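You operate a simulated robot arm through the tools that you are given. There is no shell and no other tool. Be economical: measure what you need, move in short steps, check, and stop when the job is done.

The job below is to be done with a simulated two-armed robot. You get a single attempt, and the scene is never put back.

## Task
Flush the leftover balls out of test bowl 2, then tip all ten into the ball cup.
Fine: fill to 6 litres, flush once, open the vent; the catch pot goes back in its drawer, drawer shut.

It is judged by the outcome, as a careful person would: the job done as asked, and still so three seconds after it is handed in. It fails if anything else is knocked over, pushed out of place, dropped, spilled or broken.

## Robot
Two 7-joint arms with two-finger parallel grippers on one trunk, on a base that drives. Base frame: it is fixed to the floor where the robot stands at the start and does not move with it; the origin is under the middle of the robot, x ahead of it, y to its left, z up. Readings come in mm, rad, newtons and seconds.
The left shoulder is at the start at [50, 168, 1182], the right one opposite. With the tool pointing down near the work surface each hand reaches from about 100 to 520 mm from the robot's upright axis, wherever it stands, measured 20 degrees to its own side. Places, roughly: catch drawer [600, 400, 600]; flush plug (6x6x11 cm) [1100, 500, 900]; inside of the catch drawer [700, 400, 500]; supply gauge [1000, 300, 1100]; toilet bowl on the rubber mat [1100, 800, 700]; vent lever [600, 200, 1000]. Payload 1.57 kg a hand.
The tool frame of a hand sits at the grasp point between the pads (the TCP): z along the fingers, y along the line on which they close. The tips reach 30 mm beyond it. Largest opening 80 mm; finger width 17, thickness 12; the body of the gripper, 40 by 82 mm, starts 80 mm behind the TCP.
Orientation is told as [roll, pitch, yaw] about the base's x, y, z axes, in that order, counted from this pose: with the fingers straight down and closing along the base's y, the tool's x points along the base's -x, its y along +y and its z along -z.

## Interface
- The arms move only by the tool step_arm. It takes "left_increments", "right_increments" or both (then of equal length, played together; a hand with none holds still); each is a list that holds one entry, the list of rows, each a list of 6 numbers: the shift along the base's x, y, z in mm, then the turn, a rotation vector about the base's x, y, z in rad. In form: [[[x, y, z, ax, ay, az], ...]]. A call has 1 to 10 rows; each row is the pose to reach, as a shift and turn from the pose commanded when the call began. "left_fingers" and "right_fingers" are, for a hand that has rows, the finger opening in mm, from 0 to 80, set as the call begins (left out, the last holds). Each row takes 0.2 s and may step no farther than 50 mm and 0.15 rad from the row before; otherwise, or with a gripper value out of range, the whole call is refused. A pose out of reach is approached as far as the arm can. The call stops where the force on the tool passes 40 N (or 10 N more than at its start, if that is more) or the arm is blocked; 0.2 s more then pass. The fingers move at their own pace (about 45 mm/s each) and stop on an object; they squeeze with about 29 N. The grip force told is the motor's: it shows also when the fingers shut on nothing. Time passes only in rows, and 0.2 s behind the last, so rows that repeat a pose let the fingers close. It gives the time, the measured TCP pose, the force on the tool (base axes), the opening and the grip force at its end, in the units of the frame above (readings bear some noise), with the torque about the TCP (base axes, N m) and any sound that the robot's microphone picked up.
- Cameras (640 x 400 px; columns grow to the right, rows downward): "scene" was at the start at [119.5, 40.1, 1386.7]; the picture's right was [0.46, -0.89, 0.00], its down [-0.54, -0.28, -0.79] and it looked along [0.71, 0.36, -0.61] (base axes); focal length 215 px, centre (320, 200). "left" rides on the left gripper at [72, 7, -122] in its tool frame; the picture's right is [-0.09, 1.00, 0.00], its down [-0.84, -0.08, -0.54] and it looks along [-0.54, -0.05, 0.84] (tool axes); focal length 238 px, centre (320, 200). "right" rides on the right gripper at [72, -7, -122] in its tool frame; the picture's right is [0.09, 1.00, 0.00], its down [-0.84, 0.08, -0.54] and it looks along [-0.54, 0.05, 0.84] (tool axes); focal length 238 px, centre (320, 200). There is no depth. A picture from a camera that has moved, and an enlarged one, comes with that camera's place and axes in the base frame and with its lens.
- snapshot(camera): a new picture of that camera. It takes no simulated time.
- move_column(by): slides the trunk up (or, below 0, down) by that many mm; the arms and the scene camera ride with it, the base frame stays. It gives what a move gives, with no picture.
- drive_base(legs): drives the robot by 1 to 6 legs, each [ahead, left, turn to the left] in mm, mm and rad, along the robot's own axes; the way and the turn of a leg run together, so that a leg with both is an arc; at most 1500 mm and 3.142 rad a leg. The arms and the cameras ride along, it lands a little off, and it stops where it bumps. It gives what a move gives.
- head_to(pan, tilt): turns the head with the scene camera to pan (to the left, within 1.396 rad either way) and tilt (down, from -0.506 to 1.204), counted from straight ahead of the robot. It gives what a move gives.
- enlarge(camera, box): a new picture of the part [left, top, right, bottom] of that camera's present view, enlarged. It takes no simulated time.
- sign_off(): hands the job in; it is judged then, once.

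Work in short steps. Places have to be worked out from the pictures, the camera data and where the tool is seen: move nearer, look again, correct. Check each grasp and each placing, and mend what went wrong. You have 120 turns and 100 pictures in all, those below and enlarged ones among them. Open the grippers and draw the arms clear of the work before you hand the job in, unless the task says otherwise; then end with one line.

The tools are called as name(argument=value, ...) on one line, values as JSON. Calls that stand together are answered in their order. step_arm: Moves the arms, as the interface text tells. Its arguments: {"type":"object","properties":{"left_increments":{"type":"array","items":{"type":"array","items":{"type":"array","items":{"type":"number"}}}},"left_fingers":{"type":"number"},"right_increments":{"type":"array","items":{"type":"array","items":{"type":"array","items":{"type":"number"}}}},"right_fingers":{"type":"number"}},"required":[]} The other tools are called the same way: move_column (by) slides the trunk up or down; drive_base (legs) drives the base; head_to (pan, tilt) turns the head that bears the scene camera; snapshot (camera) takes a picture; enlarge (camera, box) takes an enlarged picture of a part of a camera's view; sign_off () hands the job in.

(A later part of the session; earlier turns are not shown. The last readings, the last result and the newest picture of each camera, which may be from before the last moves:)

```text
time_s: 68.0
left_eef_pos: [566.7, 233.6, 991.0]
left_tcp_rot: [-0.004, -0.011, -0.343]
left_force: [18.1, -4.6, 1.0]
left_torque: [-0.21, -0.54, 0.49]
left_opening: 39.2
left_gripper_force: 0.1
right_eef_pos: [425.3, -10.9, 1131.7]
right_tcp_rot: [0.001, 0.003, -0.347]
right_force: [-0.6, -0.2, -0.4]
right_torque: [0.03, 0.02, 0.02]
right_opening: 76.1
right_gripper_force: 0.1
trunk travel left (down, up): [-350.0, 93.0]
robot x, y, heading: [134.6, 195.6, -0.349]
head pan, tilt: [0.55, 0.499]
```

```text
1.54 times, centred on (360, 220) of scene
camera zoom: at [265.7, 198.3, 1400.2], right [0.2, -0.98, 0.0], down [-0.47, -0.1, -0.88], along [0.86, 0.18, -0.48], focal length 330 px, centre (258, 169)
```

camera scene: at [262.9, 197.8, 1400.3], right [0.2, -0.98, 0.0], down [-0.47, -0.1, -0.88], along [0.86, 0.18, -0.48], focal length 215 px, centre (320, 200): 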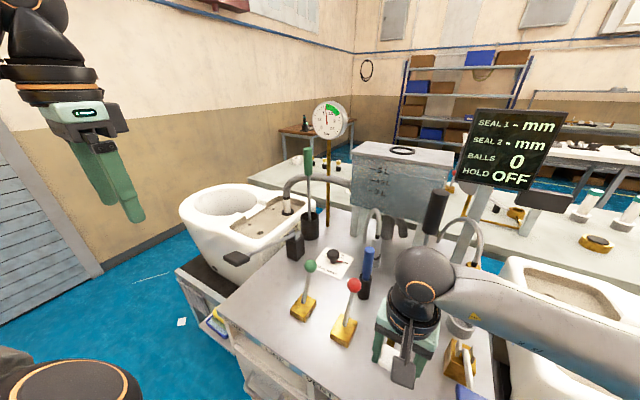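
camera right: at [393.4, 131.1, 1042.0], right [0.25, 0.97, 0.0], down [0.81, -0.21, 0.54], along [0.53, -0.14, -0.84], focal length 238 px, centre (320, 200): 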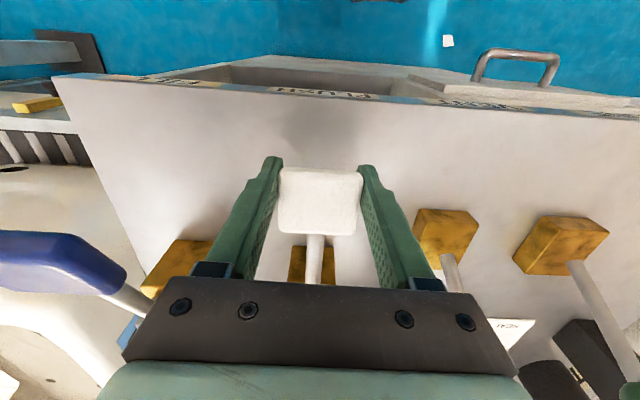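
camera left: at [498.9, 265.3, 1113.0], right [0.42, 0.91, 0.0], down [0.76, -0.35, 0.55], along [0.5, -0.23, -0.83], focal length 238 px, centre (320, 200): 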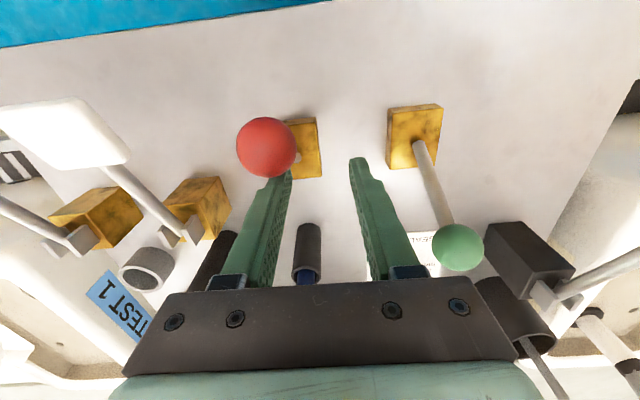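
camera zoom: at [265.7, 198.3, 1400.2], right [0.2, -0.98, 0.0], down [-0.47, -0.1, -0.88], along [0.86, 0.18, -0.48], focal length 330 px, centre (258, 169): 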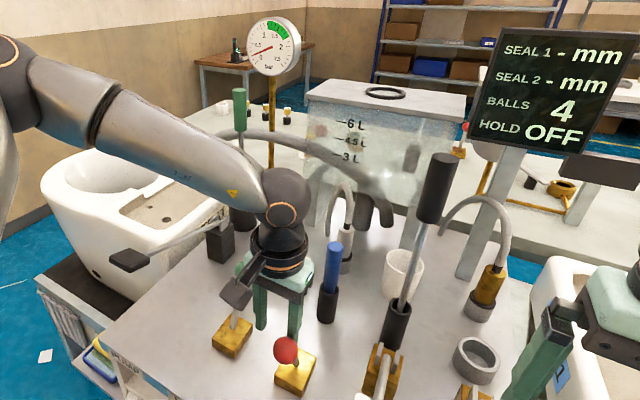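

The gauge drops to 0: the vent is open. I back off the finger, lift, and check that the lever stays.

step_arm(left_increments=[[[-5, 2, 0, 0, 0, 0], [5, -2, 0, 0, 0, 0], [15, -5, 0, 0, 0, 0], [15, -5, 45, 0, 0, 0], [15, -5, 90, 0, 0, 0], [5, 30, 120, 0, 0, 0], [-20, 65, 140, 0, 0, 0], [-50, 95, 160, 0, 0, 0], [-80, 125, 170, 0, 0, 0], [-110, 155, 180, 0, 0, 0]]])

snapshot(camera="scene")

```text
time_s: 70.2
left_eef_pos: [452.0, 393.4, 1168.2]
left_tcp_rot: [-0.002, 0.0, -0.344]
left_force: [-0.2, 0.3, 0.5]
left_torque: [-0.01, -0.02, -0.01]
left_opening: 40.1
left_gripper_force: 0.1
right_eef_pos: [422.9, -9.5, 1132.6]
right_tcp_rot: [0.001, -0.003, -0.345]
right_force: [-0.3, 0.2, -0.2]
right_torque: [-0.03, -0.04, 0.02]
right_opening: 75.9
right_gripper_force: 0.0
trunk travel left (down, up): [-350.0, 93.0]
robot x, y, heading: [134.7, 194.4, -0.348]
head pan, tilt: [0.55, 0.499]
```

```text
36 pictures are left
camera scene: at [263.0, 199.9, 1400.4], right [0.2, -0.98, 0.0], down [-0.47, -0.1, -0.88], along [0.86, 0.18, -0.48], focal length 215 px, centre (320, 200)
```

scene: 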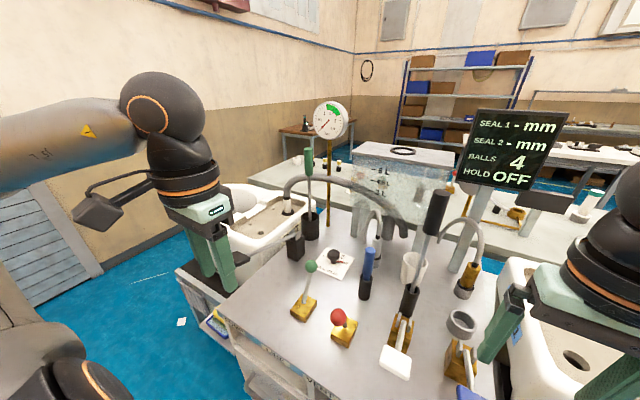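

Vent lever stays over, gauge at 0. Now the drawer: handle ≈ (492,408,634). I back the robot off and sidestep left, so the left hand faces the handle.

drive_base(legs=[[-220, 0, 0], [0, 180, 0]])

move_column(by=-340)

head_to(pan=0.2, tilt=0.6)

snapshot(camera="scene")

```text
time_s: 73.7
left_eef_pos: [303.7, 635.6, 1168.4]
left_tcp_rot: [0.0, 0.0, -0.346]
left_force: [0.7, 0.3, -1.7]
left_torque: [-0.03, -0.02, 0.01]
left_opening: 40.2
left_gripper_force: 0.0
right_eef_pos: [273.9, 233.5, 1132.5]
right_tcp_rot: [0.0, -0.001, -0.346]
right_force: [0.2, 0.1, -0.9]
right_torque: [-0.02, -0.06, -0.02]
right_opening: 76.1
right_gripper_force: 0.1
trunk travel left (down, up): [-350.0, 93.0]
robot x, y, heading: [-15.1, 436.1, -0.34]
head pan, tilt: [0.55, 0.499]
```

```text
time_s: 77.0
left_eef_pos: [302.7, 635.0, 827.4]
left_tcp_rot: [0.001, 0.0, -0.346]
left_force: [-0.8, 0.0, -0.3]
left_torque: [-0.02, 0.01, -0.03]
left_opening: 40.0
left_gripper_force: 0.1
right_eef_pos: [274.6, 232.5, 792.2]
right_tcp_rot: [-0.001, 0.0, -0.347]
right_force: [1.0, -0.3, -0.7]
right_torque: [-0.01, 0.0, -0.01]
right_opening: 75.7
right_gripper_force: 0.0
trunk travel left (down, up): [-10.0, 433.0]
robot x, y, heading: [-16.9, 441.4, -0.34]
head pan, tilt: [0.55, 0.499]
```

```text
time_s: 77.9
left_eef_pos: [303.6, 636.0, 826.9]
left_tcp_rot: [-0.001, 0.0, -0.345]
left_force: [0.1, -0.3, -0.7]
left_torque: [0.05, -0.03, 0.02]
left_opening: 39.9
left_gripper_force: 0.1
right_eef_pos: [274.4, 232.0, 792.9]
right_tcp_rot: [0.0, 0.0, -0.344]
right_force: [0.6, 0.1, 0.1]
right_torque: [-0.01, 0.0, -0.02]
right_opening: 75.9
right_gripper_force: 0.1
trunk travel left (down, up): [-10.0, 433.0]
robot x, y, heading: [-13.9, 439.4, -0.348]
head pan, tilt: [0.201, 0.6]
```

```text
35 pictures are left
camera scene: at [112.0, 411.2, 1051.3], right [-0.14, -0.99, 0.0], down [-0.56, 0.08, -0.83], along [0.82, -0.12, -0.56], focal length 215 px, centre (320, 200)
```

scene: 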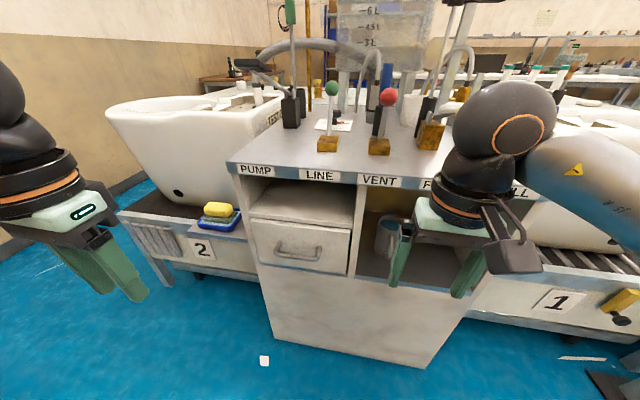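

Clear view: drawer with handle, and some can stands in the open bay. I enlarge both.

enlarge(camera="scene", box=[230, 150, 470, 310])

```text
2.50 times, centred on (350, 230) of scene
camera zoom: at [112.0, 411.2, 1051.3], right [-0.14, -0.99, 0.0], down [-0.56, 0.08, -0.83], along [0.82, -0.12, -0.56], focal length 537 px, centre (245, 125)
```

zoom: 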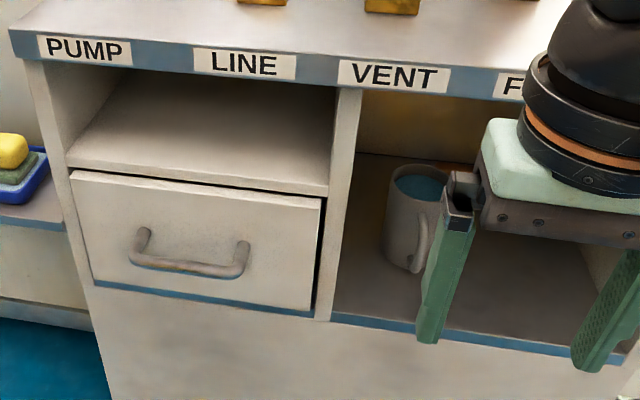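

The can in the bay is just a mug of liquid, not mine to touch. I turn the left gripper 90° so its fingers can straddle the handle bar front/back, opening wide.

step_arm(left_increments=[[[0, -15, -5, 0, 0, 0.15], [0, -30, -10, 0, 0, 0.3], [0, -45, -15, 0, 0, 0.45], [0, -60, -20, 0, 0, 0.6], [0, -75, -25, 0, 0, 0.75], [0, -90, -30, 0, 0, 0.9], [0, -105, -30, 0, 0, 1.05], [0, -120, -30, 0, 0, 1.2], [0, -135, -30, 0, 0, 1.35], [0, -150, -30, 0, 0, 1.5]]], left_fingers=50)

```text
time_s: 80.1
left_eef_pos: [303.8, 486.6, 797.2]
left_tcp_rot: [0.001, 0.0, 1.158]
left_force: [-0.3, -0.5, -0.5]
left_torque: [0.01, 0.01, 0.0]
left_opening: 50.0
left_gripper_force: 0.0
right_eef_pos: [274.4, 232.0, 793.4]
right_tcp_rot: [0.0, -0.001, -0.346]
right_force: [-0.4, -1.1, 0.2]
right_torque: [-0.02, 0.0, 0.01]
right_opening: 75.8
right_gripper_force: 0.0
trunk travel left (down, up): [-10.0, 433.0]
robot x, y, heading: [-14.9, 438.2, -0.344]
head pan, tilt: [0.201, 0.6]
```

Yaw done. Now tilt 0.5 rad so the fingers point down-and-forward, and move to a pre-grasp 70 mm short of the handle.

step_arm(left_increments=[[[30, -13, -20, -0.042, -0.117, 0], [60, -26, -40, -0.085, -0.235, 0], [90, -40, -60, -0.128, -0.352, 0], [120, -53, -80, -0.17, -0.47, 0], [152, -67, -102, -0.17, -0.47, 0]]])

snapshot(camera="left")

enlarge(camera="scene", box=[210, 150, 450, 310])

```text
time_s: 81.3
left_eef_pos: [454.2, 421.1, 696.4]
left_tcp_rot: [-0.499, -0.032, 1.163]
left_force: [0.4, -0.4, 1.1]
left_torque: [-0.03, 0.02, -0.03]
left_opening: 50.2
left_gripper_force: 0.1
right_eef_pos: [273.3, 233.2, 792.8]
right_tcp_rot: [0.0, 0.0, -0.347]
right_force: [0.3, 0.2, 0.4]
right_torque: [-0.01, -0.03, -0.02]
right_opening: 76.1
right_gripper_force: 0.1
trunk travel left (down, up): [-10.0, 433.0]
robot x, y, heading: [-18.1, 435.1, -0.343]
head pan, tilt: [0.201, 0.6]
```

```text
33 pictures are left
camera left: at [364.2, 376.4, 799.9], right [-0.76, 0.44, -0.47], down [0.15, 0.83, 0.54], along [0.63, 0.34, -0.7], focal length 238 px, centre (320, 200)
```

left: 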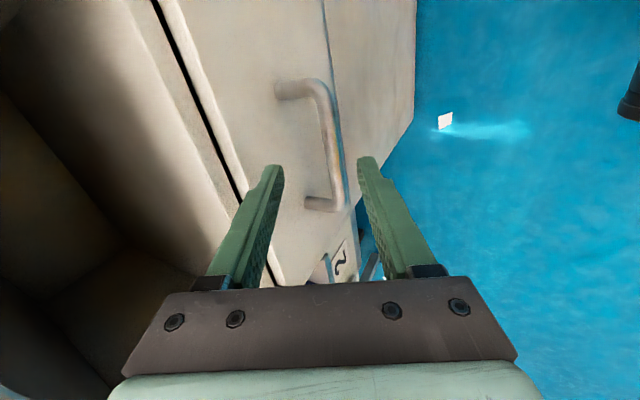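

```text
2.50 times, centred on (330, 230) of scene
camera zoom: at [111.9, 411.2, 1051.3], right [-0.14, -0.99, 0.0], down [-0.56, 0.08, -0.83], along [0.82, -0.12, -0.56], focal length 537 px, centre (295, 125)
```

zoom: 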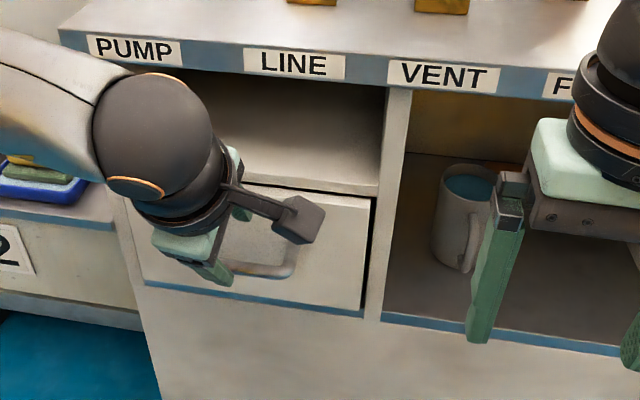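

The bar lies almost on the approach axis (≈75 mm ahead), standing ~40 mm off the front. I narrow the fingers to 32 mm and advance 62 mm along the tool axis.

step_arm(left_increments=[[[0, 0, 0, 0, 0, 0], [8, -3, -19, 0, 0, 0], [17, -5, -38, 0, 0, 0], [25, -8, -56, 0, 0, 0]]], left_fingers=32)

snapshot(camera="left")

```text
time_s: 82.3
left_eef_pos: [479.2, 410.4, 641.6]
left_tcp_rot: [-0.499, -0.032, 1.161]
left_force: [-5.1, 2.1, 6.7]
left_torque: [-0.01, -0.15, 0.03]
left_opening: 29.8
left_gripper_force: 0.1
right_eef_pos: [274.4, 233.5, 792.3]
right_tcp_rot: [0.001, 0.0, -0.347]
right_force: [0.3, 0.6, 1.5]
right_torque: [0.04, 0.0, 0.0]
right_opening: 76.0
right_gripper_force: 0.1
trunk travel left (down, up): [-10.0, 433.0]
robot x, y, heading: [-18.6, 437.2, -0.344]
head pan, tilt: [0.201, 0.6]
```

```text
31 pictures are left
camera left: at [389.8, 367.4, 744.3], right [-0.76, 0.45, -0.47], down [0.15, 0.83, 0.54], along [0.63, 0.34, -0.7], focal length 238 px, centre (320, 200)
```

left: 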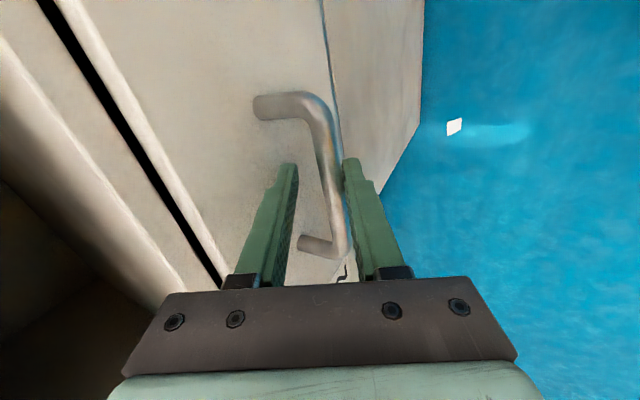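

The bar is between the fingers. I close on it.

step_arm(left_increments=[[[0, 0, 0, 0, 0, 0], [0, 0, 0, 0, 0, 0], [0, 0, 0, 0, 0, 0]]], left_fingers=4)

step_arm(left_increments=[[[-19, 7, 0, 0, 0, 0], [-38, 13.5, 0, 0, 0, 0], [-56, 20, 0, 0, 0, 0], [-75, 27, 0, 0, 0, 0], [-94, 34, 0, 0, 0, 0]]])

snapshot(camera="scene")

```text
time_s: 83.1
left_eef_pos: [477.4, 412.2, 638.5]
left_tcp_rot: [-0.49, -0.034, 1.162]
left_force: [-17.0, 6.1, -10.3]
left_torque: [0.08, 0.14, 0.23]
left_opening: 22.7
left_gripper_force: 10.4
right_eef_pos: [273.6, 233.1, 792.9]
right_tcp_rot: [0.0, 0.001, -0.345]
right_force: [0.2, 0.0, 0.6]
right_torque: [-0.01, 0.02, -0.01]
right_opening: 76.0
right_gripper_force: 0.1
trunk travel left (down, up): [-10.0, 433.0]
robot x, y, heading: [-19.0, 437.5, -0.345]
head pan, tilt: [0.201, 0.6]
```

```text
time_s: 84.3
left_eef_pos: [387.8, 443.2, 642.4]
left_tcp_rot: [-0.502, -0.031, 1.161]
left_force: [-1.7, -6.6, 7.0]
left_torque: [0.12, -0.09, 0.68]
left_opening: 14.9
left_gripper_force: 30.8
right_eef_pos: [272.8, 232.2, 792.2]
right_tcp_rot: [0.003, 0.0, -0.346]
right_force: [0.1, -0.1, 0.1]
right_torque: [-0.01, 0.0, -0.01]
right_opening: 76.1
right_gripper_force: 0.0
trunk travel left (down, up): [-10.0, 433.0]
robot x, y, heading: [-15.2, 435.1, -0.342]
head pan, tilt: [0.201, 0.6]
```

```text
30 pictures are left
camera scene: at [111.5, 410.8, 1051.5], right [-0.14, -0.99, 0.0], down [-0.56, 0.08, -0.83], along [0.82, -0.12, -0.56], focal length 215 px, centre (320, 200)
```

scene: 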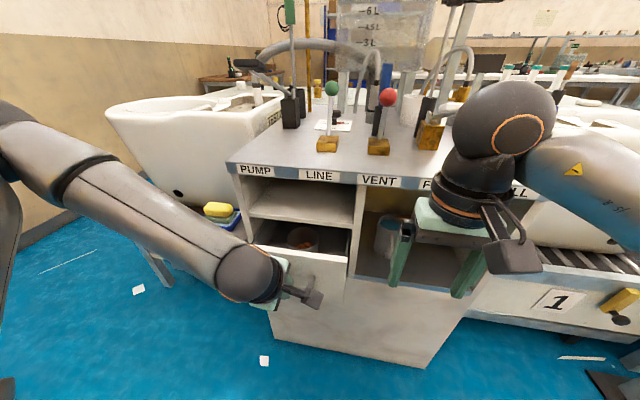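

The drawer opens and the pot with balls is visible in it. I pull 120 mm more.

step_arm(left_increments=[[[-19, 7, 0, 0, 0, 0], [-38, 13.5, 0, 0, 0, 0], [-56, 20, 0, 0, 0, 0], [-75, 27, 0, 0, 0, 0], [-94, 34, 0, 0, 0, 0], [-113, 41, 0, 0, 0, 0]]])

enlarge(camera="scene", box=[180, 150, 420, 330])

```text
time_s: 85.7
left_eef_pos: [337.8, 435.8, 641.6]
left_tcp_rot: [-0.484, -0.033, 1.161]
left_force: [0.8, 8.6, -27.5]
left_torque: [-0.11, 0.2, 0.53]
left_opening: 14.7
left_gripper_force: 31.2
left hand out of reach, approached as far as the arm can: row 2, 3, 4, 5, 6
right_eef_pos: [273.8, 232.6, 790.7]
right_tcp_rot: [-0.002, 0.002, -0.347]
right_force: [0.0, -0.2, 0.5]
right_torque: [0.02, 0.0, 0.04]
right_opening: 75.6
right_gripper_force: 0.2
trunk travel left (down, up): [-10.0, 433.0]
robot x, y, heading: [-13.3, 439.3, -0.348]
head pan, tilt: [0.201, 0.6]
```

```text
2.22 times, centred on (300, 240) of scene
camera zoom: at [113.1, 411.3, 1050.3], right [-0.14, -0.99, 0.0], down [-0.56, 0.08, -0.82], along [0.82, -0.12, -0.57], focal length 477 px, centre (364, 111)
```

zoom: 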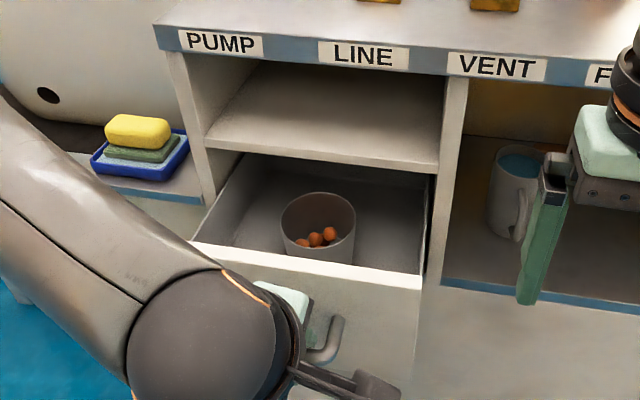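

The pot stands about under the bench edge, so the drawer must come out ~120 mm more. The arm is at its near limit, so I keep the grip and drive the base back 120 mm.

drive_base(legs=[[-120, 0, 0]])

snapshot(camera="scene")

```text
time_s: 86.9
left_eef_pos: [228.8, 473.3, 650.2]
left_tcp_rot: [-0.502, -0.026, 1.161]
left_force: [-7.9, -20.5, 12.1]
left_torque: [-0.76, 0.14, 0.22]
left_opening: 15.3
left_gripper_force: 30.9
right_eef_pos: [161.0, 272.3, 792.3]
right_tcp_rot: [0.002, -0.003, -0.344]
right_force: [0.3, 0.2, 0.5]
right_torque: [0.01, -0.01, -0.01]
right_opening: 76.1
right_gripper_force: 0.0
trunk travel left (down, up): [-10.0, 433.0]
robot x, y, heading: [-126.4, 478.7, -0.344]
head pan, tilt: [0.201, 0.6]
```

```text
28 pictures are left
camera scene: at [-0.8, 450.7, 1051.7], right [-0.14, -0.99, 0.0], down [-0.56, 0.08, -0.83], along [0.82, -0.12, -0.56], focal length 215 px, centre (320, 200)
```

scene: 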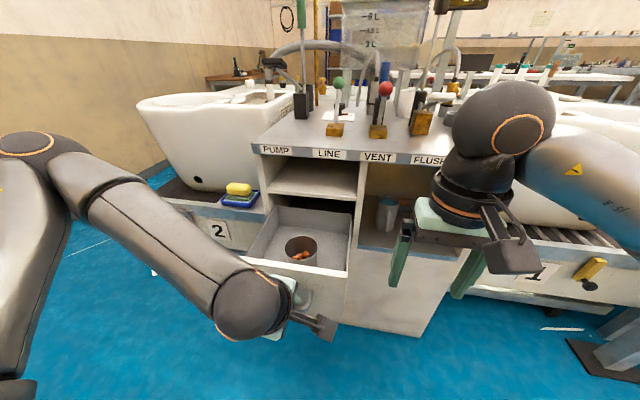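

The drawer is well out. I open the left fingers and withdraw along the tool axis, then look into the drawer.

step_arm(left_increments=[[[0, 0, 0, 0, 0, 0], [0, 0, 0, 0, 0, 0], [-9, 3, 18, 0, 0, 0], [-22, 8, 44, 0, 0, 0], [-40, 14, 80, 0, 0, 0], [-50, 18, 120, 0, 0, 0], [-50, 18, 160, 0, 0, 0]]], left_fingers=34)

enlarge(camera="scene", box=[200, 170, 400, 310])

snapshot(camera="left")

```text
time_s: 88.5
left_eef_pos: [179.7, 491.2, 809.2]
left_tcp_rot: [-0.501, -0.026, 1.159]
left_force: [0.6, -0.3, -0.2]
left_torque: [0.03, -0.02, 0.0]
left_opening: 34.0
left_gripper_force: 0.1
left hand out of reach, approached as far as the arm can: row 3, 4, 5, 6
right_eef_pos: [163.1, 271.9, 792.5]
right_tcp_rot: [0.0, -0.001, -0.345]
right_force: [0.3, -0.1, 0.3]
right_torque: [0.0, 0.0, 0.01]
right_opening: 76.1
right_gripper_force: 0.0
trunk travel left (down, up): [-10.0, 433.0]
robot x, y, heading: [-125.8, 475.1, -0.342]
head pan, tilt: [0.201, 0.6]
```

```text
2.86 times, centred on (300, 240) of scene
camera zoom: at [0.1, 451.5, 1051.2], right [-0.14, -0.99, 0.0], down [-0.56, 0.08, -0.83], along [0.82, -0.12, -0.57], focal length 614 px, centre (377, 86)
```

zoom: 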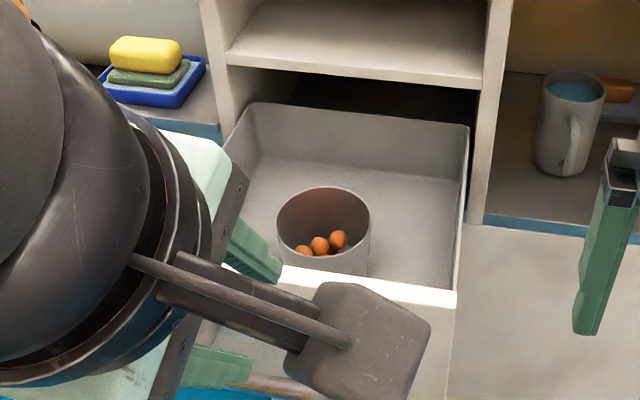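

```text
26 pictures are left
camera left: at [89.9, 447.8, 911.8], right [-0.76, 0.44, -0.48], down [0.15, 0.83, 0.53], along [0.63, 0.33, -0.7], focal length 238 px, centre (320, 200)
```

left: 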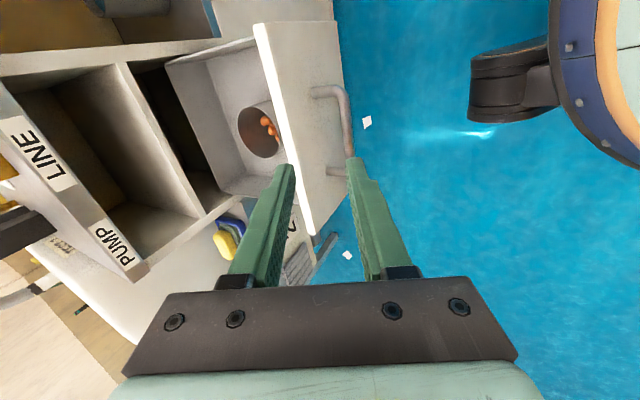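

The pot rim is at about (415,440,610), ≈90 mm wide, so I must pinch its wall. For pouring over the cup (≈(772,26), rim z≈956, with the black tool leaning toward the robot and the brush on its left), the free corridor is on the right, so I use the right hand on the pot's right wall. First I sidestep left and a bit forward.

drive_base(legs=[[0, 250, 0], [60, 0, 0]])

step_arm(right_increments=[[[0, 0, 0, 0, 0, 0.13], [0, 0, 0, 0, 0, 0.26], [0, 0, 0, 0, 0, 0.39], [0, 0, 0, 0, 0, 0.52]]], right_fingers=56)

snapshot(camera="right")

```text
time_s: 91.9
left_eef_pos: [320.3, 707.5, 808.9]
left_tcp_rot: [-0.503, -0.026, 1.162]
left_force: [0.4, -0.2, 0.2]
left_torque: [0.01, 0.02, -0.02]
left_opening: 33.8
left_gripper_force: 0.1
right_eef_pos: [304.0, 489.7, 792.5]
right_tcp_rot: [0.001, -0.001, -0.342]
right_force: [-0.1, -0.2, -0.1]
right_torque: [0.01, 0.01, -0.02]
right_opening: 76.3
right_gripper_force: 0.1
trunk travel left (down, up): [-10.0, 433.0]
robot x, y, heading: [14.5, 690.7, -0.342]
head pan, tilt: [0.201, 0.6]
```

```text
time_s: 92.9
left_eef_pos: [320.3, 707.7, 808.8]
left_tcp_rot: [-0.502, -0.025, 1.163]
left_force: [-0.5, 0.5, -0.7]
left_torque: [0.01, -0.01, -0.01]
left_opening: 33.9
left_gripper_force: 0.1
right_eef_pos: [304.0, 489.2, 792.8]
right_tcp_rot: [0.0, -0.001, 0.18]
right_force: [-0.6, -0.2, 0.0]
right_torque: [0.01, -0.03, -0.02]
right_opening: 56.3
right_gripper_force: 0.1
trunk travel left (down, up): [-10.0, 433.0]
robot x, y, heading: [14.4, 691.2, -0.338]
head pan, tilt: [0.201, 0.6]
```

```text
25 pictures are left
camera right: at [233.7, 469.1, 912.7], right [-0.27, 0.96, 0.0], down [0.81, 0.23, 0.54], along [0.52, 0.15, -0.84], focal length 238 px, centre (320, 200)
```

right: 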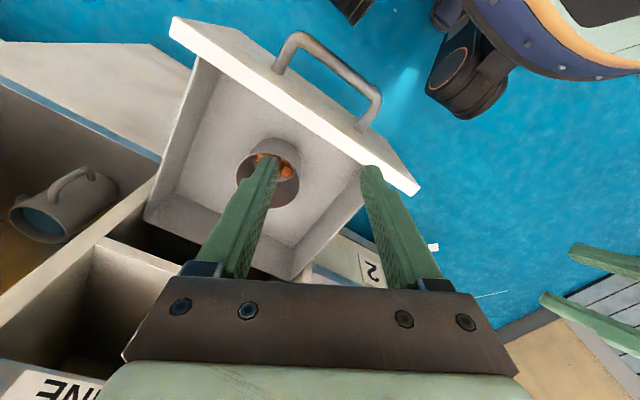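

Pot rim confirmed at ≈(411,441,610), ~90 mm wide. I move to above its right wall: TCP (418,398,690).

step_arm(right_increments=[[[28, -23, 0, 0, 0, 0], [57, -46, 0, 0, 0, 0], [86, -69, 0, 0, 0, 0], [114, -91, -20, 0, 0, 0], [114, -91, -60, 0, 0, 0], [114, -91, -100, 0, 0, 0]]])

snapshot(camera="right")

```text
time_s: 94.3
left_eef_pos: [319.6, 708.2, 807.9]
left_tcp_rot: [-0.503, -0.026, 1.163]
left_force: [0.2, 0.6, 0.2]
left_torque: [0.0, 0.0, -0.03]
left_opening: 34.1
left_gripper_force: 0.0
right_eef_pos: [418.5, 398.0, 692.3]
right_tcp_rot: [0.002, 0.0, 0.178]
right_force: [-0.5, -0.1, -0.1]
right_torque: [-0.03, -0.01, 0.01]
right_opening: 55.8
right_gripper_force: 0.1
trunk travel left (down, up): [-10.0, 433.0]
robot x, y, heading: [13.3, 695.2, -0.337]
head pan, tilt: [0.201, 0.6]
```

```text
24 pictures are left
camera right: at [348.9, 377.5, 810.7], right [-0.27, 0.96, 0.0], down [0.81, 0.22, 0.54], along [0.52, 0.14, -0.84], focal length 238 px, centre (320, 200)
```

right: 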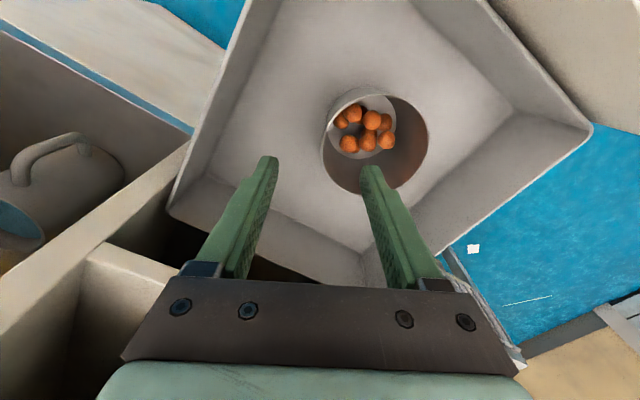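

The pot's wall is directly under the TCP; about seven balls visible on top. I shift 3 mm and descend so one finger goes inside and one outside.

step_arm(right_increments=[[[-1, 3, -30, 0, 0, 0], [-1, 3, -60, 0, 0, 0], [-1, 3, -80, 0, 0, 0], [-1, 3, -94, 0, 0, 0]]], right_fingers=44)

step_arm(right_increments=[[[0, 0, 0, 0, 0, 0], [0, 0, 0, 0, 0, 0], [0, 0, 0, 0, 0, 0], [0, 0, 0, 0, 0, 0]]], right_fingers=0)

snapshot(camera="right")

```text
time_s: 95.3
left_eef_pos: [320.3, 708.0, 808.7]
left_tcp_rot: [-0.502, -0.027, 1.159]
left_force: [0.5, 0.5, 0.4]
left_torque: [0.01, -0.03, -0.02]
left_opening: 33.9
left_gripper_force: 0.0
right_eef_pos: [416.1, 401.0, 596.7]
right_tcp_rot: [0.0, 0.001, 0.178]
right_force: [0.6, 0.0, 0.5]
right_torque: [0.0, -0.02, -0.05]
right_opening: 43.9
right_gripper_force: 0.2
trunk travel left (down, up): [-10.0, 433.0]
robot x, y, heading: [10.7, 694.2, -0.341]
head pan, tilt: [0.201, 0.6]
```

```text
time_s: 96.3
left_eef_pos: [320.1, 708.4, 808.8]
left_tcp_rot: [-0.505, -0.026, 1.162]
left_force: [-0.1, 0.2, -0.2]
left_torque: [-0.01, -0.04, 0.0]
left_opening: 33.9
left_gripper_force: 0.0
right_eef_pos: [416.9, 401.4, 600.9]
right_tcp_rot: [0.002, -0.007, 0.178]
right_force: [2.5, 3.3, 14.9]
right_torque: [1.31, 0.21, -0.36]
right_opening: 5.4
right_gripper_force: 25.5
trunk travel left (down, up): [-10.0, 433.0]
robot x, y, heading: [15.9, 693.1, -0.34]
head pan, tilt: [0.201, 0.6]
```

```text
23 pictures are left
camera right: at [346.1, 381.6, 720.2], right [-0.27, 0.96, 0.0], down [0.81, 0.22, 0.55], along [0.53, 0.15, -0.84], focal length 238 px, centre (320, 200)
```

right: 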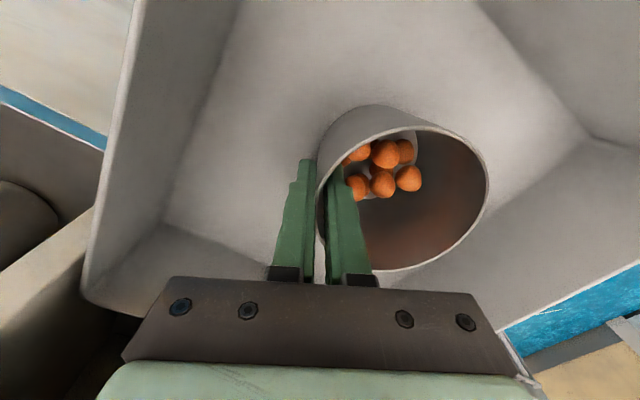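

The wall is pinched (5 mm). I lift slowly clear of the drawer.

step_arm(right_increments=[[[0, 0, 10, 0, 0, 0], [0, 0, 30, 0, 0, 0], [0, 0, 60, 0, 0, 0], [0, 0, 95, 0, 0, 0], [0, 0, 130, 0, 0, 0], [0, 0, 165, 0, 0, 0]]])

snapshot(camera="right")

```text
time_s: 97.7
left_eef_pos: [320.1, 706.9, 809.1]
left_tcp_rot: [-0.504, -0.027, 1.163]
left_force: [-0.3, 0.7, -0.9]
left_torque: [0.0, -0.01, -0.04]
left_opening: 33.9
left_gripper_force: 0.0
right_eef_pos: [416.4, 400.9, 763.4]
right_tcp_rot: [0.0, -0.001, 0.177]
right_force: [0.2, 0.5, -0.1]
right_torque: [-0.03, 0.0, 0.02]
right_opening: 0.1
right_gripper_force: 21.4
trunk travel left (down, up): [-10.0, 433.0]
robot x, y, heading: [11.2, 693.2, -0.346]
head pan, tilt: [0.201, 0.6]
```

```text
22 pictures are left
camera right: at [347.2, 380.1, 883.8], right [-0.27, 0.96, 0.0], down [0.81, 0.22, 0.54], along [0.52, 0.14, -0.84], focal length 238 px, centre (320, 200)
```

right: 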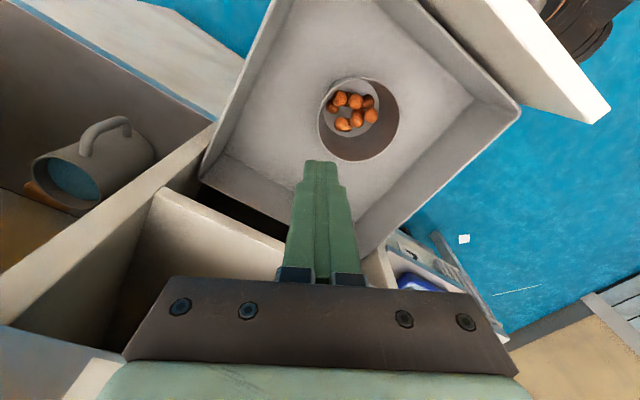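

The pot slipped out but stands upright in the drawer with its balls. I retry deeper (tips near the ball tops), tilting the fingers 5° to match the pot's taper.

step_arm(right_increments=[[[0, 1, -40, 0.045, 0.008, 0], [-1, 3, -80, 0.089, 0.016, 0], [-1, 3, -120, 0.089, 0.016, 0], [-1, 3, -160, 0.089, 0.016, 0], [-1, 3, -182, 0.089, 0.016, 0]]], right_fingers=40)

step_arm(right_increments=[[[0, 0, 0, 0, 0, 0], [0, 0, 0, 0, 0, 0], [0, 0, 0, 0, 0, 0], [0, 0, 0, 0, 0, 0], [0, 0, 0, 0, 0, 0], [0, 0, 0, 0, 0, 0]]], right_fingers=0)

snapshot(camera="right")

```text
time_s: 98.9
left_eef_pos: [320.4, 706.6, 808.9]
left_tcp_rot: [-0.503, -0.025, 1.162]
left_force: [-0.3, -0.6, -0.4]
left_torque: [0.01, -0.02, 0.01]
left_opening: 34.2
left_gripper_force: 0.1
right_eef_pos: [416.2, 402.7, 580.2]
right_tcp_rot: [0.09, 0.001, 0.175]
right_force: [0.3, -0.3, 0.0]
right_torque: [0.03, -0.01, -0.03]
right_opening: 39.9
right_gripper_force: 0.0
trunk travel left (down, up): [-10.0, 433.0]
robot x, y, heading: [14.4, 693.1, -0.342]
head pan, tilt: [0.201, 0.6]
```

```text
time_s: 100.3
left_eef_pos: [320.6, 706.8, 809.0]
left_tcp_rot: [-0.502, -0.025, 1.164]
left_force: [-0.2, 0.4, -0.3]
left_torque: [0.0, -0.02, 0.01]
left_opening: 34.3
left_gripper_force: 0.1
right_eef_pos: [416.3, 403.2, 581.3]
right_tcp_rot: [0.09, 0.0, 0.178]
right_force: [0.1, -0.3, 0.5]
right_torque: [-0.07, 0.0, 0.01]
right_opening: 2.9
right_gripper_force: 24.4
trunk travel left (down, up): [-10.0, 433.0]
robot x, y, heading: [10.8, 693.5, -0.347]
head pan, tilt: [0.201, 0.6]
```

```text
21 pictures are left
camera right: at [349.1, 371.4, 699.8], right [-0.27, 0.96, 0.09], down [0.82, 0.17, 0.55], along [0.51, 0.22, -0.83], focal length 238 px, centre (320, 200)
```

right: 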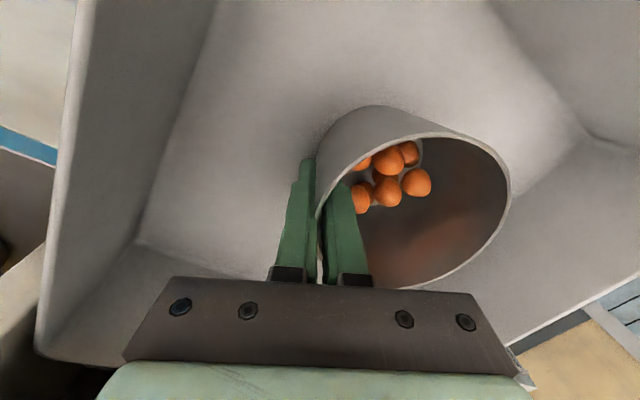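

A flush grip now (2.9 mm wall, no stray forces). I lift slowly and watch.

step_arm(right_increments=[[[0, 0, 5, 0, 0, 0], [0, 0, 10, 0, 0, 0], [0, 0, 20, 0, 0, 0], [0, 0, 30, 0, 0, 0]]])

snapshot(camera="right")

```text
time_s: 101.3
left_eef_pos: [320.3, 706.3, 808.6]
left_tcp_rot: [-0.504, -0.026, 1.161]
left_force: [-0.1, -0.7, 0.2]
left_torque: [-0.04, -0.03, 0.01]
left_opening: 34.0
left_gripper_force: 0.2
right_eef_pos: [416.5, 404.3, 611.7]
right_tcp_rot: [0.091, 0.001, 0.175]
right_force: [-0.3, -0.4, -0.9]
right_torque: [-0.04, -0.04, -0.03]
right_opening: 3.0
right_gripper_force: 24.1
trunk travel left (down, up): [-10.0, 433.0]
robot x, y, heading: [15.0, 688.2, -0.342]
head pan, tilt: [0.201, 0.6]
```

```text
20 pictures are left
camera right: at [348.2, 373.1, 730.6], right [-0.26, 0.96, 0.09], down [0.82, 0.17, 0.55], along [0.51, 0.22, -0.83], focal length 238 px, centre (320, 200)
```

right: 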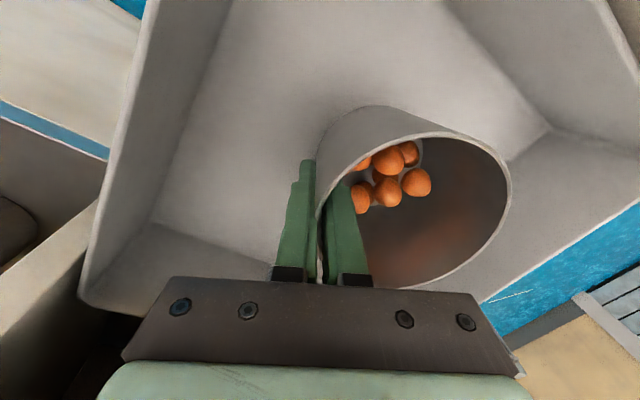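

The pot hangs securely and is very light. I raise both hands 150 mm clear of the drawer.

step_arm(right_increments=[[[0, 0, 30, 0, 0, 0], [0, 0, 60, 0, 0, 0], [0, 0, 95, 0, 0, 0], [0, 0, 130, 0, 0, 0], [0, 0, 165, 0, 0, 0]]], left_increments=[[[0, 0, 30, 0, 0, 0], [0, 0, 60, 0, 0, 0], [0, 0, 95, 0, 0, 0], [0, 0, 130, 0, 0, 0], [0, 0, 165, 0, 0, 0]]])

move_column(by=330)

snapshot(camera="right")

```text
time_s: 102.5
left_eef_pos: [321.5, 706.8, 975.3]
left_tcp_rot: [-0.501, -0.027, 1.161]
left_force: [-0.3, -1.0, -0.7]
left_torque: [0.02, -0.02, 0.02]
left_opening: 33.9
left_gripper_force: 0.1
right_eef_pos: [416.5, 404.0, 777.1]
right_tcp_rot: [0.092, 0.0, 0.178]
right_force: [0.2, -1.1, -0.5]
right_torque: [-0.02, -0.02, 0.01]
right_opening: 2.5
right_gripper_force: 24.0
trunk travel left (down, up): [-10.0, 433.0]
robot x, y, heading: [12.5, 693.8, -0.345]
head pan, tilt: [0.201, 0.6]
```

```text
time_s: 105.7
left_eef_pos: [320.8, 707.4, 1304.8]
left_tcp_rot: [-0.503, -0.024, 1.162]
left_force: [0.1, 1.6, 0.0]
left_torque: [-0.04, 0.01, 0.02]
left_opening: 33.9
left_gripper_force: 0.0
right_eef_pos: [416.9, 403.9, 1106.5]
right_tcp_rot: [0.092, 0.0, 0.179]
right_force: [0.0, 0.1, -1.7]
right_torque: [-0.01, -0.03, 0.01]
right_opening: 2.5
right_gripper_force: 23.8
trunk travel left (down, up): [-340.0, 103.0]
robot x, y, heading: [14.5, 691.8, -0.342]
head pan, tilt: [0.201, 0.6]
```

```text
19 pictures are left
camera right: at [348.0, 373.0, 1226.1], right [-0.27, 0.96, 0.09], down [0.82, 0.17, 0.55], along [0.51, 0.22, -0.83], focal length 238 px, centre (320, 200)
```

right: 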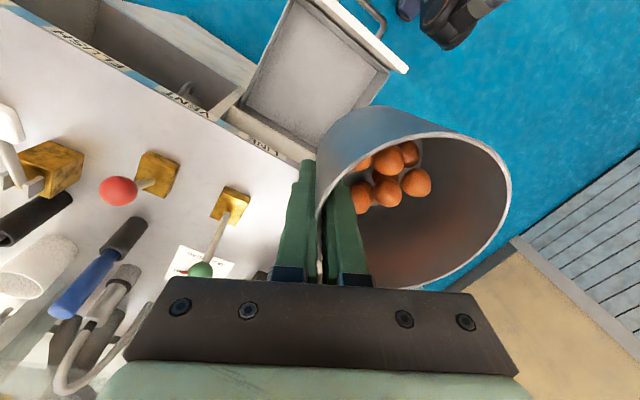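

Pot secure. I drive right 405 mm, then forward toward the bench.

drive_base(legs=[[0, -405, 0], [250, 0, 0]])

drive_base(legs=[[60, 0, 0]])

head_to(pan=0.0, tilt=0.7)

snapshot(camera="scene")

```text
time_s: 111.3
left_eef_pos: [415.1, 237.7, 1305.6]
left_tcp_rot: [-0.501, -0.025, 1.155]
left_force: [-0.8, -0.4, -0.3]
left_torque: [0.03, -0.01, -0.01]
left_opening: 34.1
left_gripper_force: 0.1
right_eef_pos: [508.0, -64.8, 1107.1]
right_tcp_rot: [0.091, 0.001, 0.171]
right_force: [0.4, 0.0, -2.1]
right_torque: [-0.02, 0.01, -0.01]
right_opening: 2.7
right_gripper_force: 24.2
trunk travel left (down, up): [-340.0, 103.0]
robot x, y, heading: [106.7, 228.6, -0.348]
head pan, tilt: [0.201, 0.6]
```

```text
time_s: 112.2
left_eef_pos: [470.9, 215.8, 1304.5]
left_tcp_rot: [-0.501, -0.026, 1.156]
left_force: [0.4, -0.1, 0.3]
left_torque: [-0.02, 0.02, -0.02]
left_opening: 34.2
left_gripper_force: 0.2
right_eef_pos: [563.9, -86.7, 1106.0]
right_tcp_rot: [0.091, 0.0, 0.171]
right_force: [0.1, 0.0, -0.9]
right_torque: [-0.07, -0.02, 0.01]
right_opening: 2.8
right_gripper_force: 24.4
trunk travel left (down, up): [-340.0, 103.0]
robot x, y, heading: [166.2, 203.7, -0.353]
head pan, tilt: [0.201, 0.6]
```

```text
time_s: 113.0
left_eef_pos: [469.7, 215.9, 1305.9]
left_tcp_rot: [-0.502, -0.026, 1.155]
left_force: [0.2, -0.1, -0.3]
left_torque: [-0.02, -0.01, 0.01]
left_opening: 34.1
left_gripper_force: 0.1
right_eef_pos: [563.7, -86.4, 1106.5]
right_tcp_rot: [0.091, -0.001, 0.171]
right_force: [-0.6, -0.4, -1.3]
right_torque: [-0.03, 0.0, 0.04]
right_opening: 2.9
right_gripper_force: 24.3
trunk travel left (down, up): [-340.0, 103.0]
robot x, y, heading: [162.9, 204.2, -0.344]
head pan, tilt: [0.0, 0.7]
```

```text
18 pictures are left
camera scene: at [282.7, 163.0, 1372.7], right [-0.34, -0.94, 0.0], down [-0.61, 0.22, -0.77], along [0.72, -0.26, -0.64], focal length 215 px, centre (320, 200)
```

scene: 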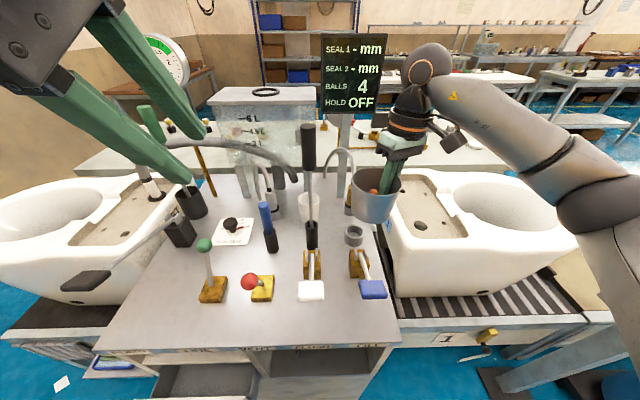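

No bump; robot is 259 mm from the bench front. I enlarge the area around the cup for a precise fix.

enlarge(camera="scene", box=[230, 120, 410, 300])

```text
2.22 times, centred on (320, 210) of scene
camera zoom: at [282.7, 163.0, 1372.7], right [-0.34, -0.94, 0.0], down [-0.61, 0.22, -0.77], along [0.72, -0.26, -0.64], focal length 477 px, centre (320, 178)
```

zoom: 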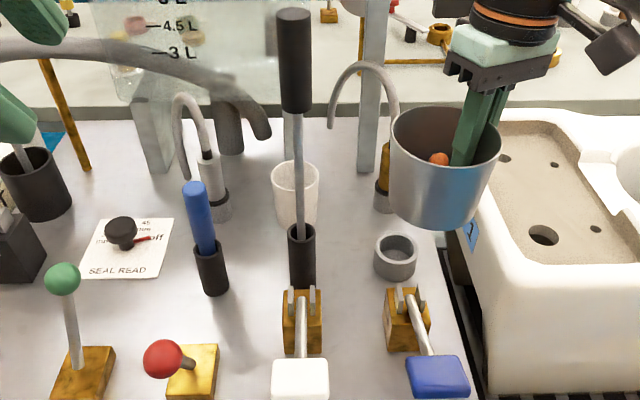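

Cup fixed at ≈(783,19), rim z≈948; black rod stays at l≈270, left of my corridor. I creep the base 45 mm closer for reach.

drive_base(legs=[[45, 0, 0]])

step_arm(right_increments=[[[5, 0, 0, 0.022, -0.128, 0], [10, 0, 0, 0.045, -0.256, 0], [15, 0, 0, 0.068, -0.384, 0], [20, 0, 0, 0.09, -0.512, 0], [25, 0, 0, 0.113, -0.64, 0], [30, 0, 0, 0.136, -0.768, 0], [35, 0, 0, 0.158, -0.896, 0]]])

snapshot(camera="scene")

```text
time_s: 113.8
left_eef_pos: [474.8, 216.2, 1304.8]
left_tcp_rot: [-0.503, -0.024, 1.155]
left_force: [0.3, -0.3, 0.7]
left_torque: [-0.01, -0.02, 0.03]
left_opening: 33.9
left_gripper_force: 0.0
right_eef_pos: [566.9, -87.3, 1106.9]
right_tcp_rot: [0.089, 0.0, 0.171]
right_force: [0.2, 0.0, -1.5]
right_torque: [-0.04, -0.03, -0.01]
right_opening: 2.8
right_gripper_force: 24.1
trunk travel left (down, up): [-340.0, 103.0]
robot x, y, heading: [167.6, 205.7, -0.343]
head pan, tilt: [0.0, 0.7]
stopped in leg 1: the robot was blocked; the commanded pose is now the measured one
```

```text
time_s: 115.4
left_eef_pos: [474.7, 215.6, 1305.1]
left_tcp_rot: [-0.504, -0.027, 1.154]
left_force: [0.4, 0.0, -0.4]
left_torque: [-0.02, 0.01, 0.01]
left_opening: 33.7
left_gripper_force: 0.1
right_eef_pos: [603.8, -87.6, 1109.1]
right_tcp_rot: [0.093, -0.912, 0.172]
right_force: [0.5, -0.5, -0.6]
right_torque: [-0.06, 0.05, -0.05]
right_opening: 2.9
right_gripper_force: 24.1
trunk travel left (down, up): [-340.0, 103.0]
robot x, y, heading: [165.0, 203.9, -0.348]
head pan, tilt: [0.0, 0.7]
```

```text
16 pictures are left
camera scene: at [286.8, 161.1, 1372.7], right [-0.34, -0.94, 0.0], down [-0.61, 0.22, -0.76], along [0.72, -0.26, -0.64], focal length 215 px, centre (320, 200)
```

scene: 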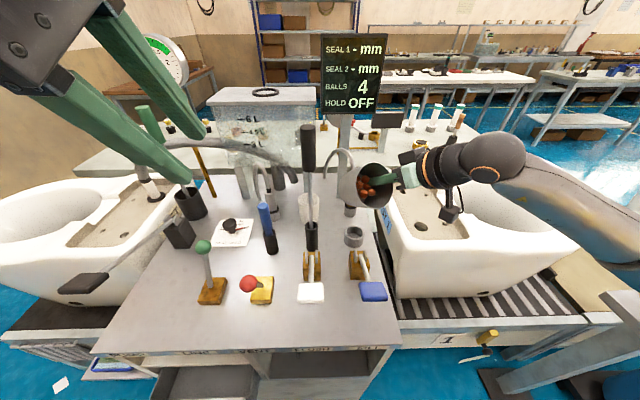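

The base is now against the bench (stopped gently); the pot holds at 52° tilt with the balls inside. I carry it forward, then left to the far side of the black rod, still at this tilt.

step_arm(right_increments=[[[23, -8, 0, 0, 0, 0], [47, -17, 0, 0, 0, 0], [70, -25, 0, 0, 0, 0], [94, -34, 0, 0, 0, 0], [119, -13, -8, 0, 0, 0], [145, 8, -16, 0, 0, 0], [170, 29, -24, 0, 0, 0], [196, 50, -32, 0, 0, 0], [221, 71, -40, 0, 0, 0]]])

snapshot(camera="scene")

```text
time_s: 117.4
left_eef_pos: [476.1, 216.0, 1305.6]
left_tcp_rot: [-0.502, -0.025, 1.156]
left_force: [-0.8, 0.3, 0.0]
left_torque: [-0.02, 0.02, 0.03]
left_opening: 34.1
left_gripper_force: 0.0
right_eef_pos: [824.5, -15.0, 1066.9]
right_tcp_rot: [0.092, -0.909, 0.171]
right_force: [0.5, 0.2, -1.3]
right_torque: [-0.04, -0.01, 0.02]
right_opening: 2.7
right_gripper_force: 24.2
trunk travel left (down, up): [-340.0, 103.0]
robot x, y, heading: [167.1, 201.6, -0.351]
head pan, tilt: [0.0, 0.7]
```

```text
15 pictures are left
camera scene: at [287.4, 161.9, 1372.6], right [-0.34, -0.94, 0.0], down [-0.61, 0.22, -0.76], along [0.72, -0.26, -0.64], focal length 215 px, centre (320, 200)
```

scene: 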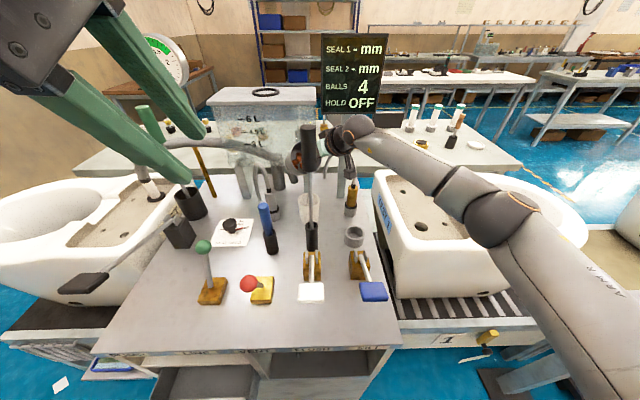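

Reached without contact. I check alignment above the cup with the hand camera and an enlarged view.

snapshot(camera="right")

enlarge(camera="scene", box=[240, 110, 380, 240])

```text
14 pictures are left
camera right: at [690.4, -57.6, 1082.6], right [-0.3, 0.95, -0.02], down [0.08, 0.04, 1.0], along [0.95, 0.29, -0.08], focal length 238 px, centre (320, 200)
```

right: 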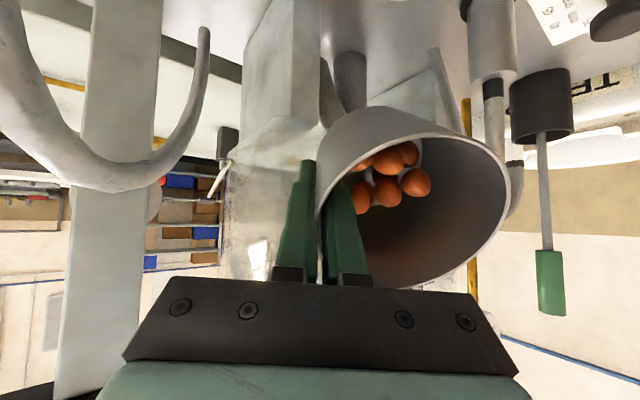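

```text
3.08 times, centred on (310, 175) of scene
camera zoom: at [287.4, 161.9, 1372.6], right [-0.34, -0.94, 0.0], down [-0.61, 0.22, -0.76], along [0.72, -0.26, -0.64], focal length 661 px, centre (351, 277)
```

zoom: 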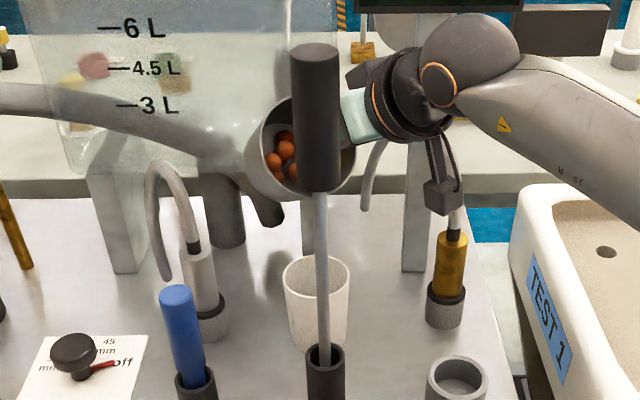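

Geometry agrees: the cup centre is at (785,18), the pot lip will hang right over it. I shift 15 mm forward, 20 mm down and tilt on to ~76°, still short of pouring.

step_arm(right_increments=[[[5, 0, -7, 0.014, -0.083, 0], [10, 1, -14, 0.029, -0.165, 0], [15, 1, -20, 0.043, -0.248, 0], [15, 1, -20, 0.058, -0.331, 0], [15, 1, -20, 0.072, -0.414, 0]]])

enlarge(camera="scene", box=[240, 110, 380, 240])

```text
time_s: 118.6
left_eef_pos: [473.2, 215.4, 1305.6]
left_tcp_rot: [-0.503, -0.027, 1.157]
left_force: [0.1, -1.0, -0.2]
left_torque: [0.02, -0.02, 0.03]
left_opening: 34.2
left_gripper_force: 0.1
right_eef_pos: [839.8, -15.1, 1046.6]
right_tcp_rot: [0.101, -1.332, 0.164]
right_force: [0.3, -0.8, -1.2]
right_torque: [-0.09, 0.02, -0.01]
right_opening: 2.5
right_gripper_force: 23.6
trunk travel left (down, up): [-340.0, 103.0]
robot x, y, heading: [164.0, 203.4, -0.355]
head pan, tilt: [0.0, 0.7]
```

```text
3.08 times, centred on (310, 175) of scene
camera zoom: at [287.1, 161.2, 1372.7], right [-0.34, -0.94, 0.0], down [-0.61, 0.22, -0.76], along [0.72, -0.26, -0.64], focal length 661 px, centre (351, 277)
```

zoom: 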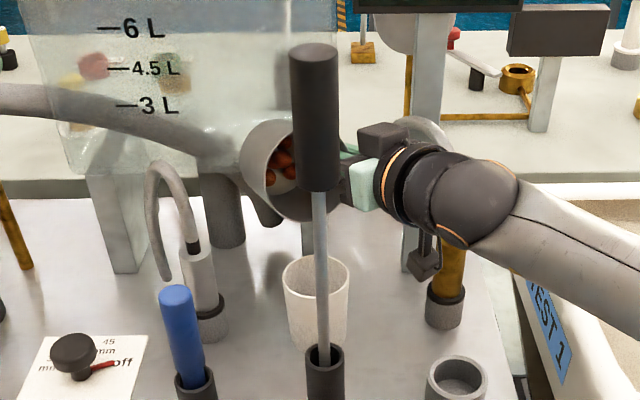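

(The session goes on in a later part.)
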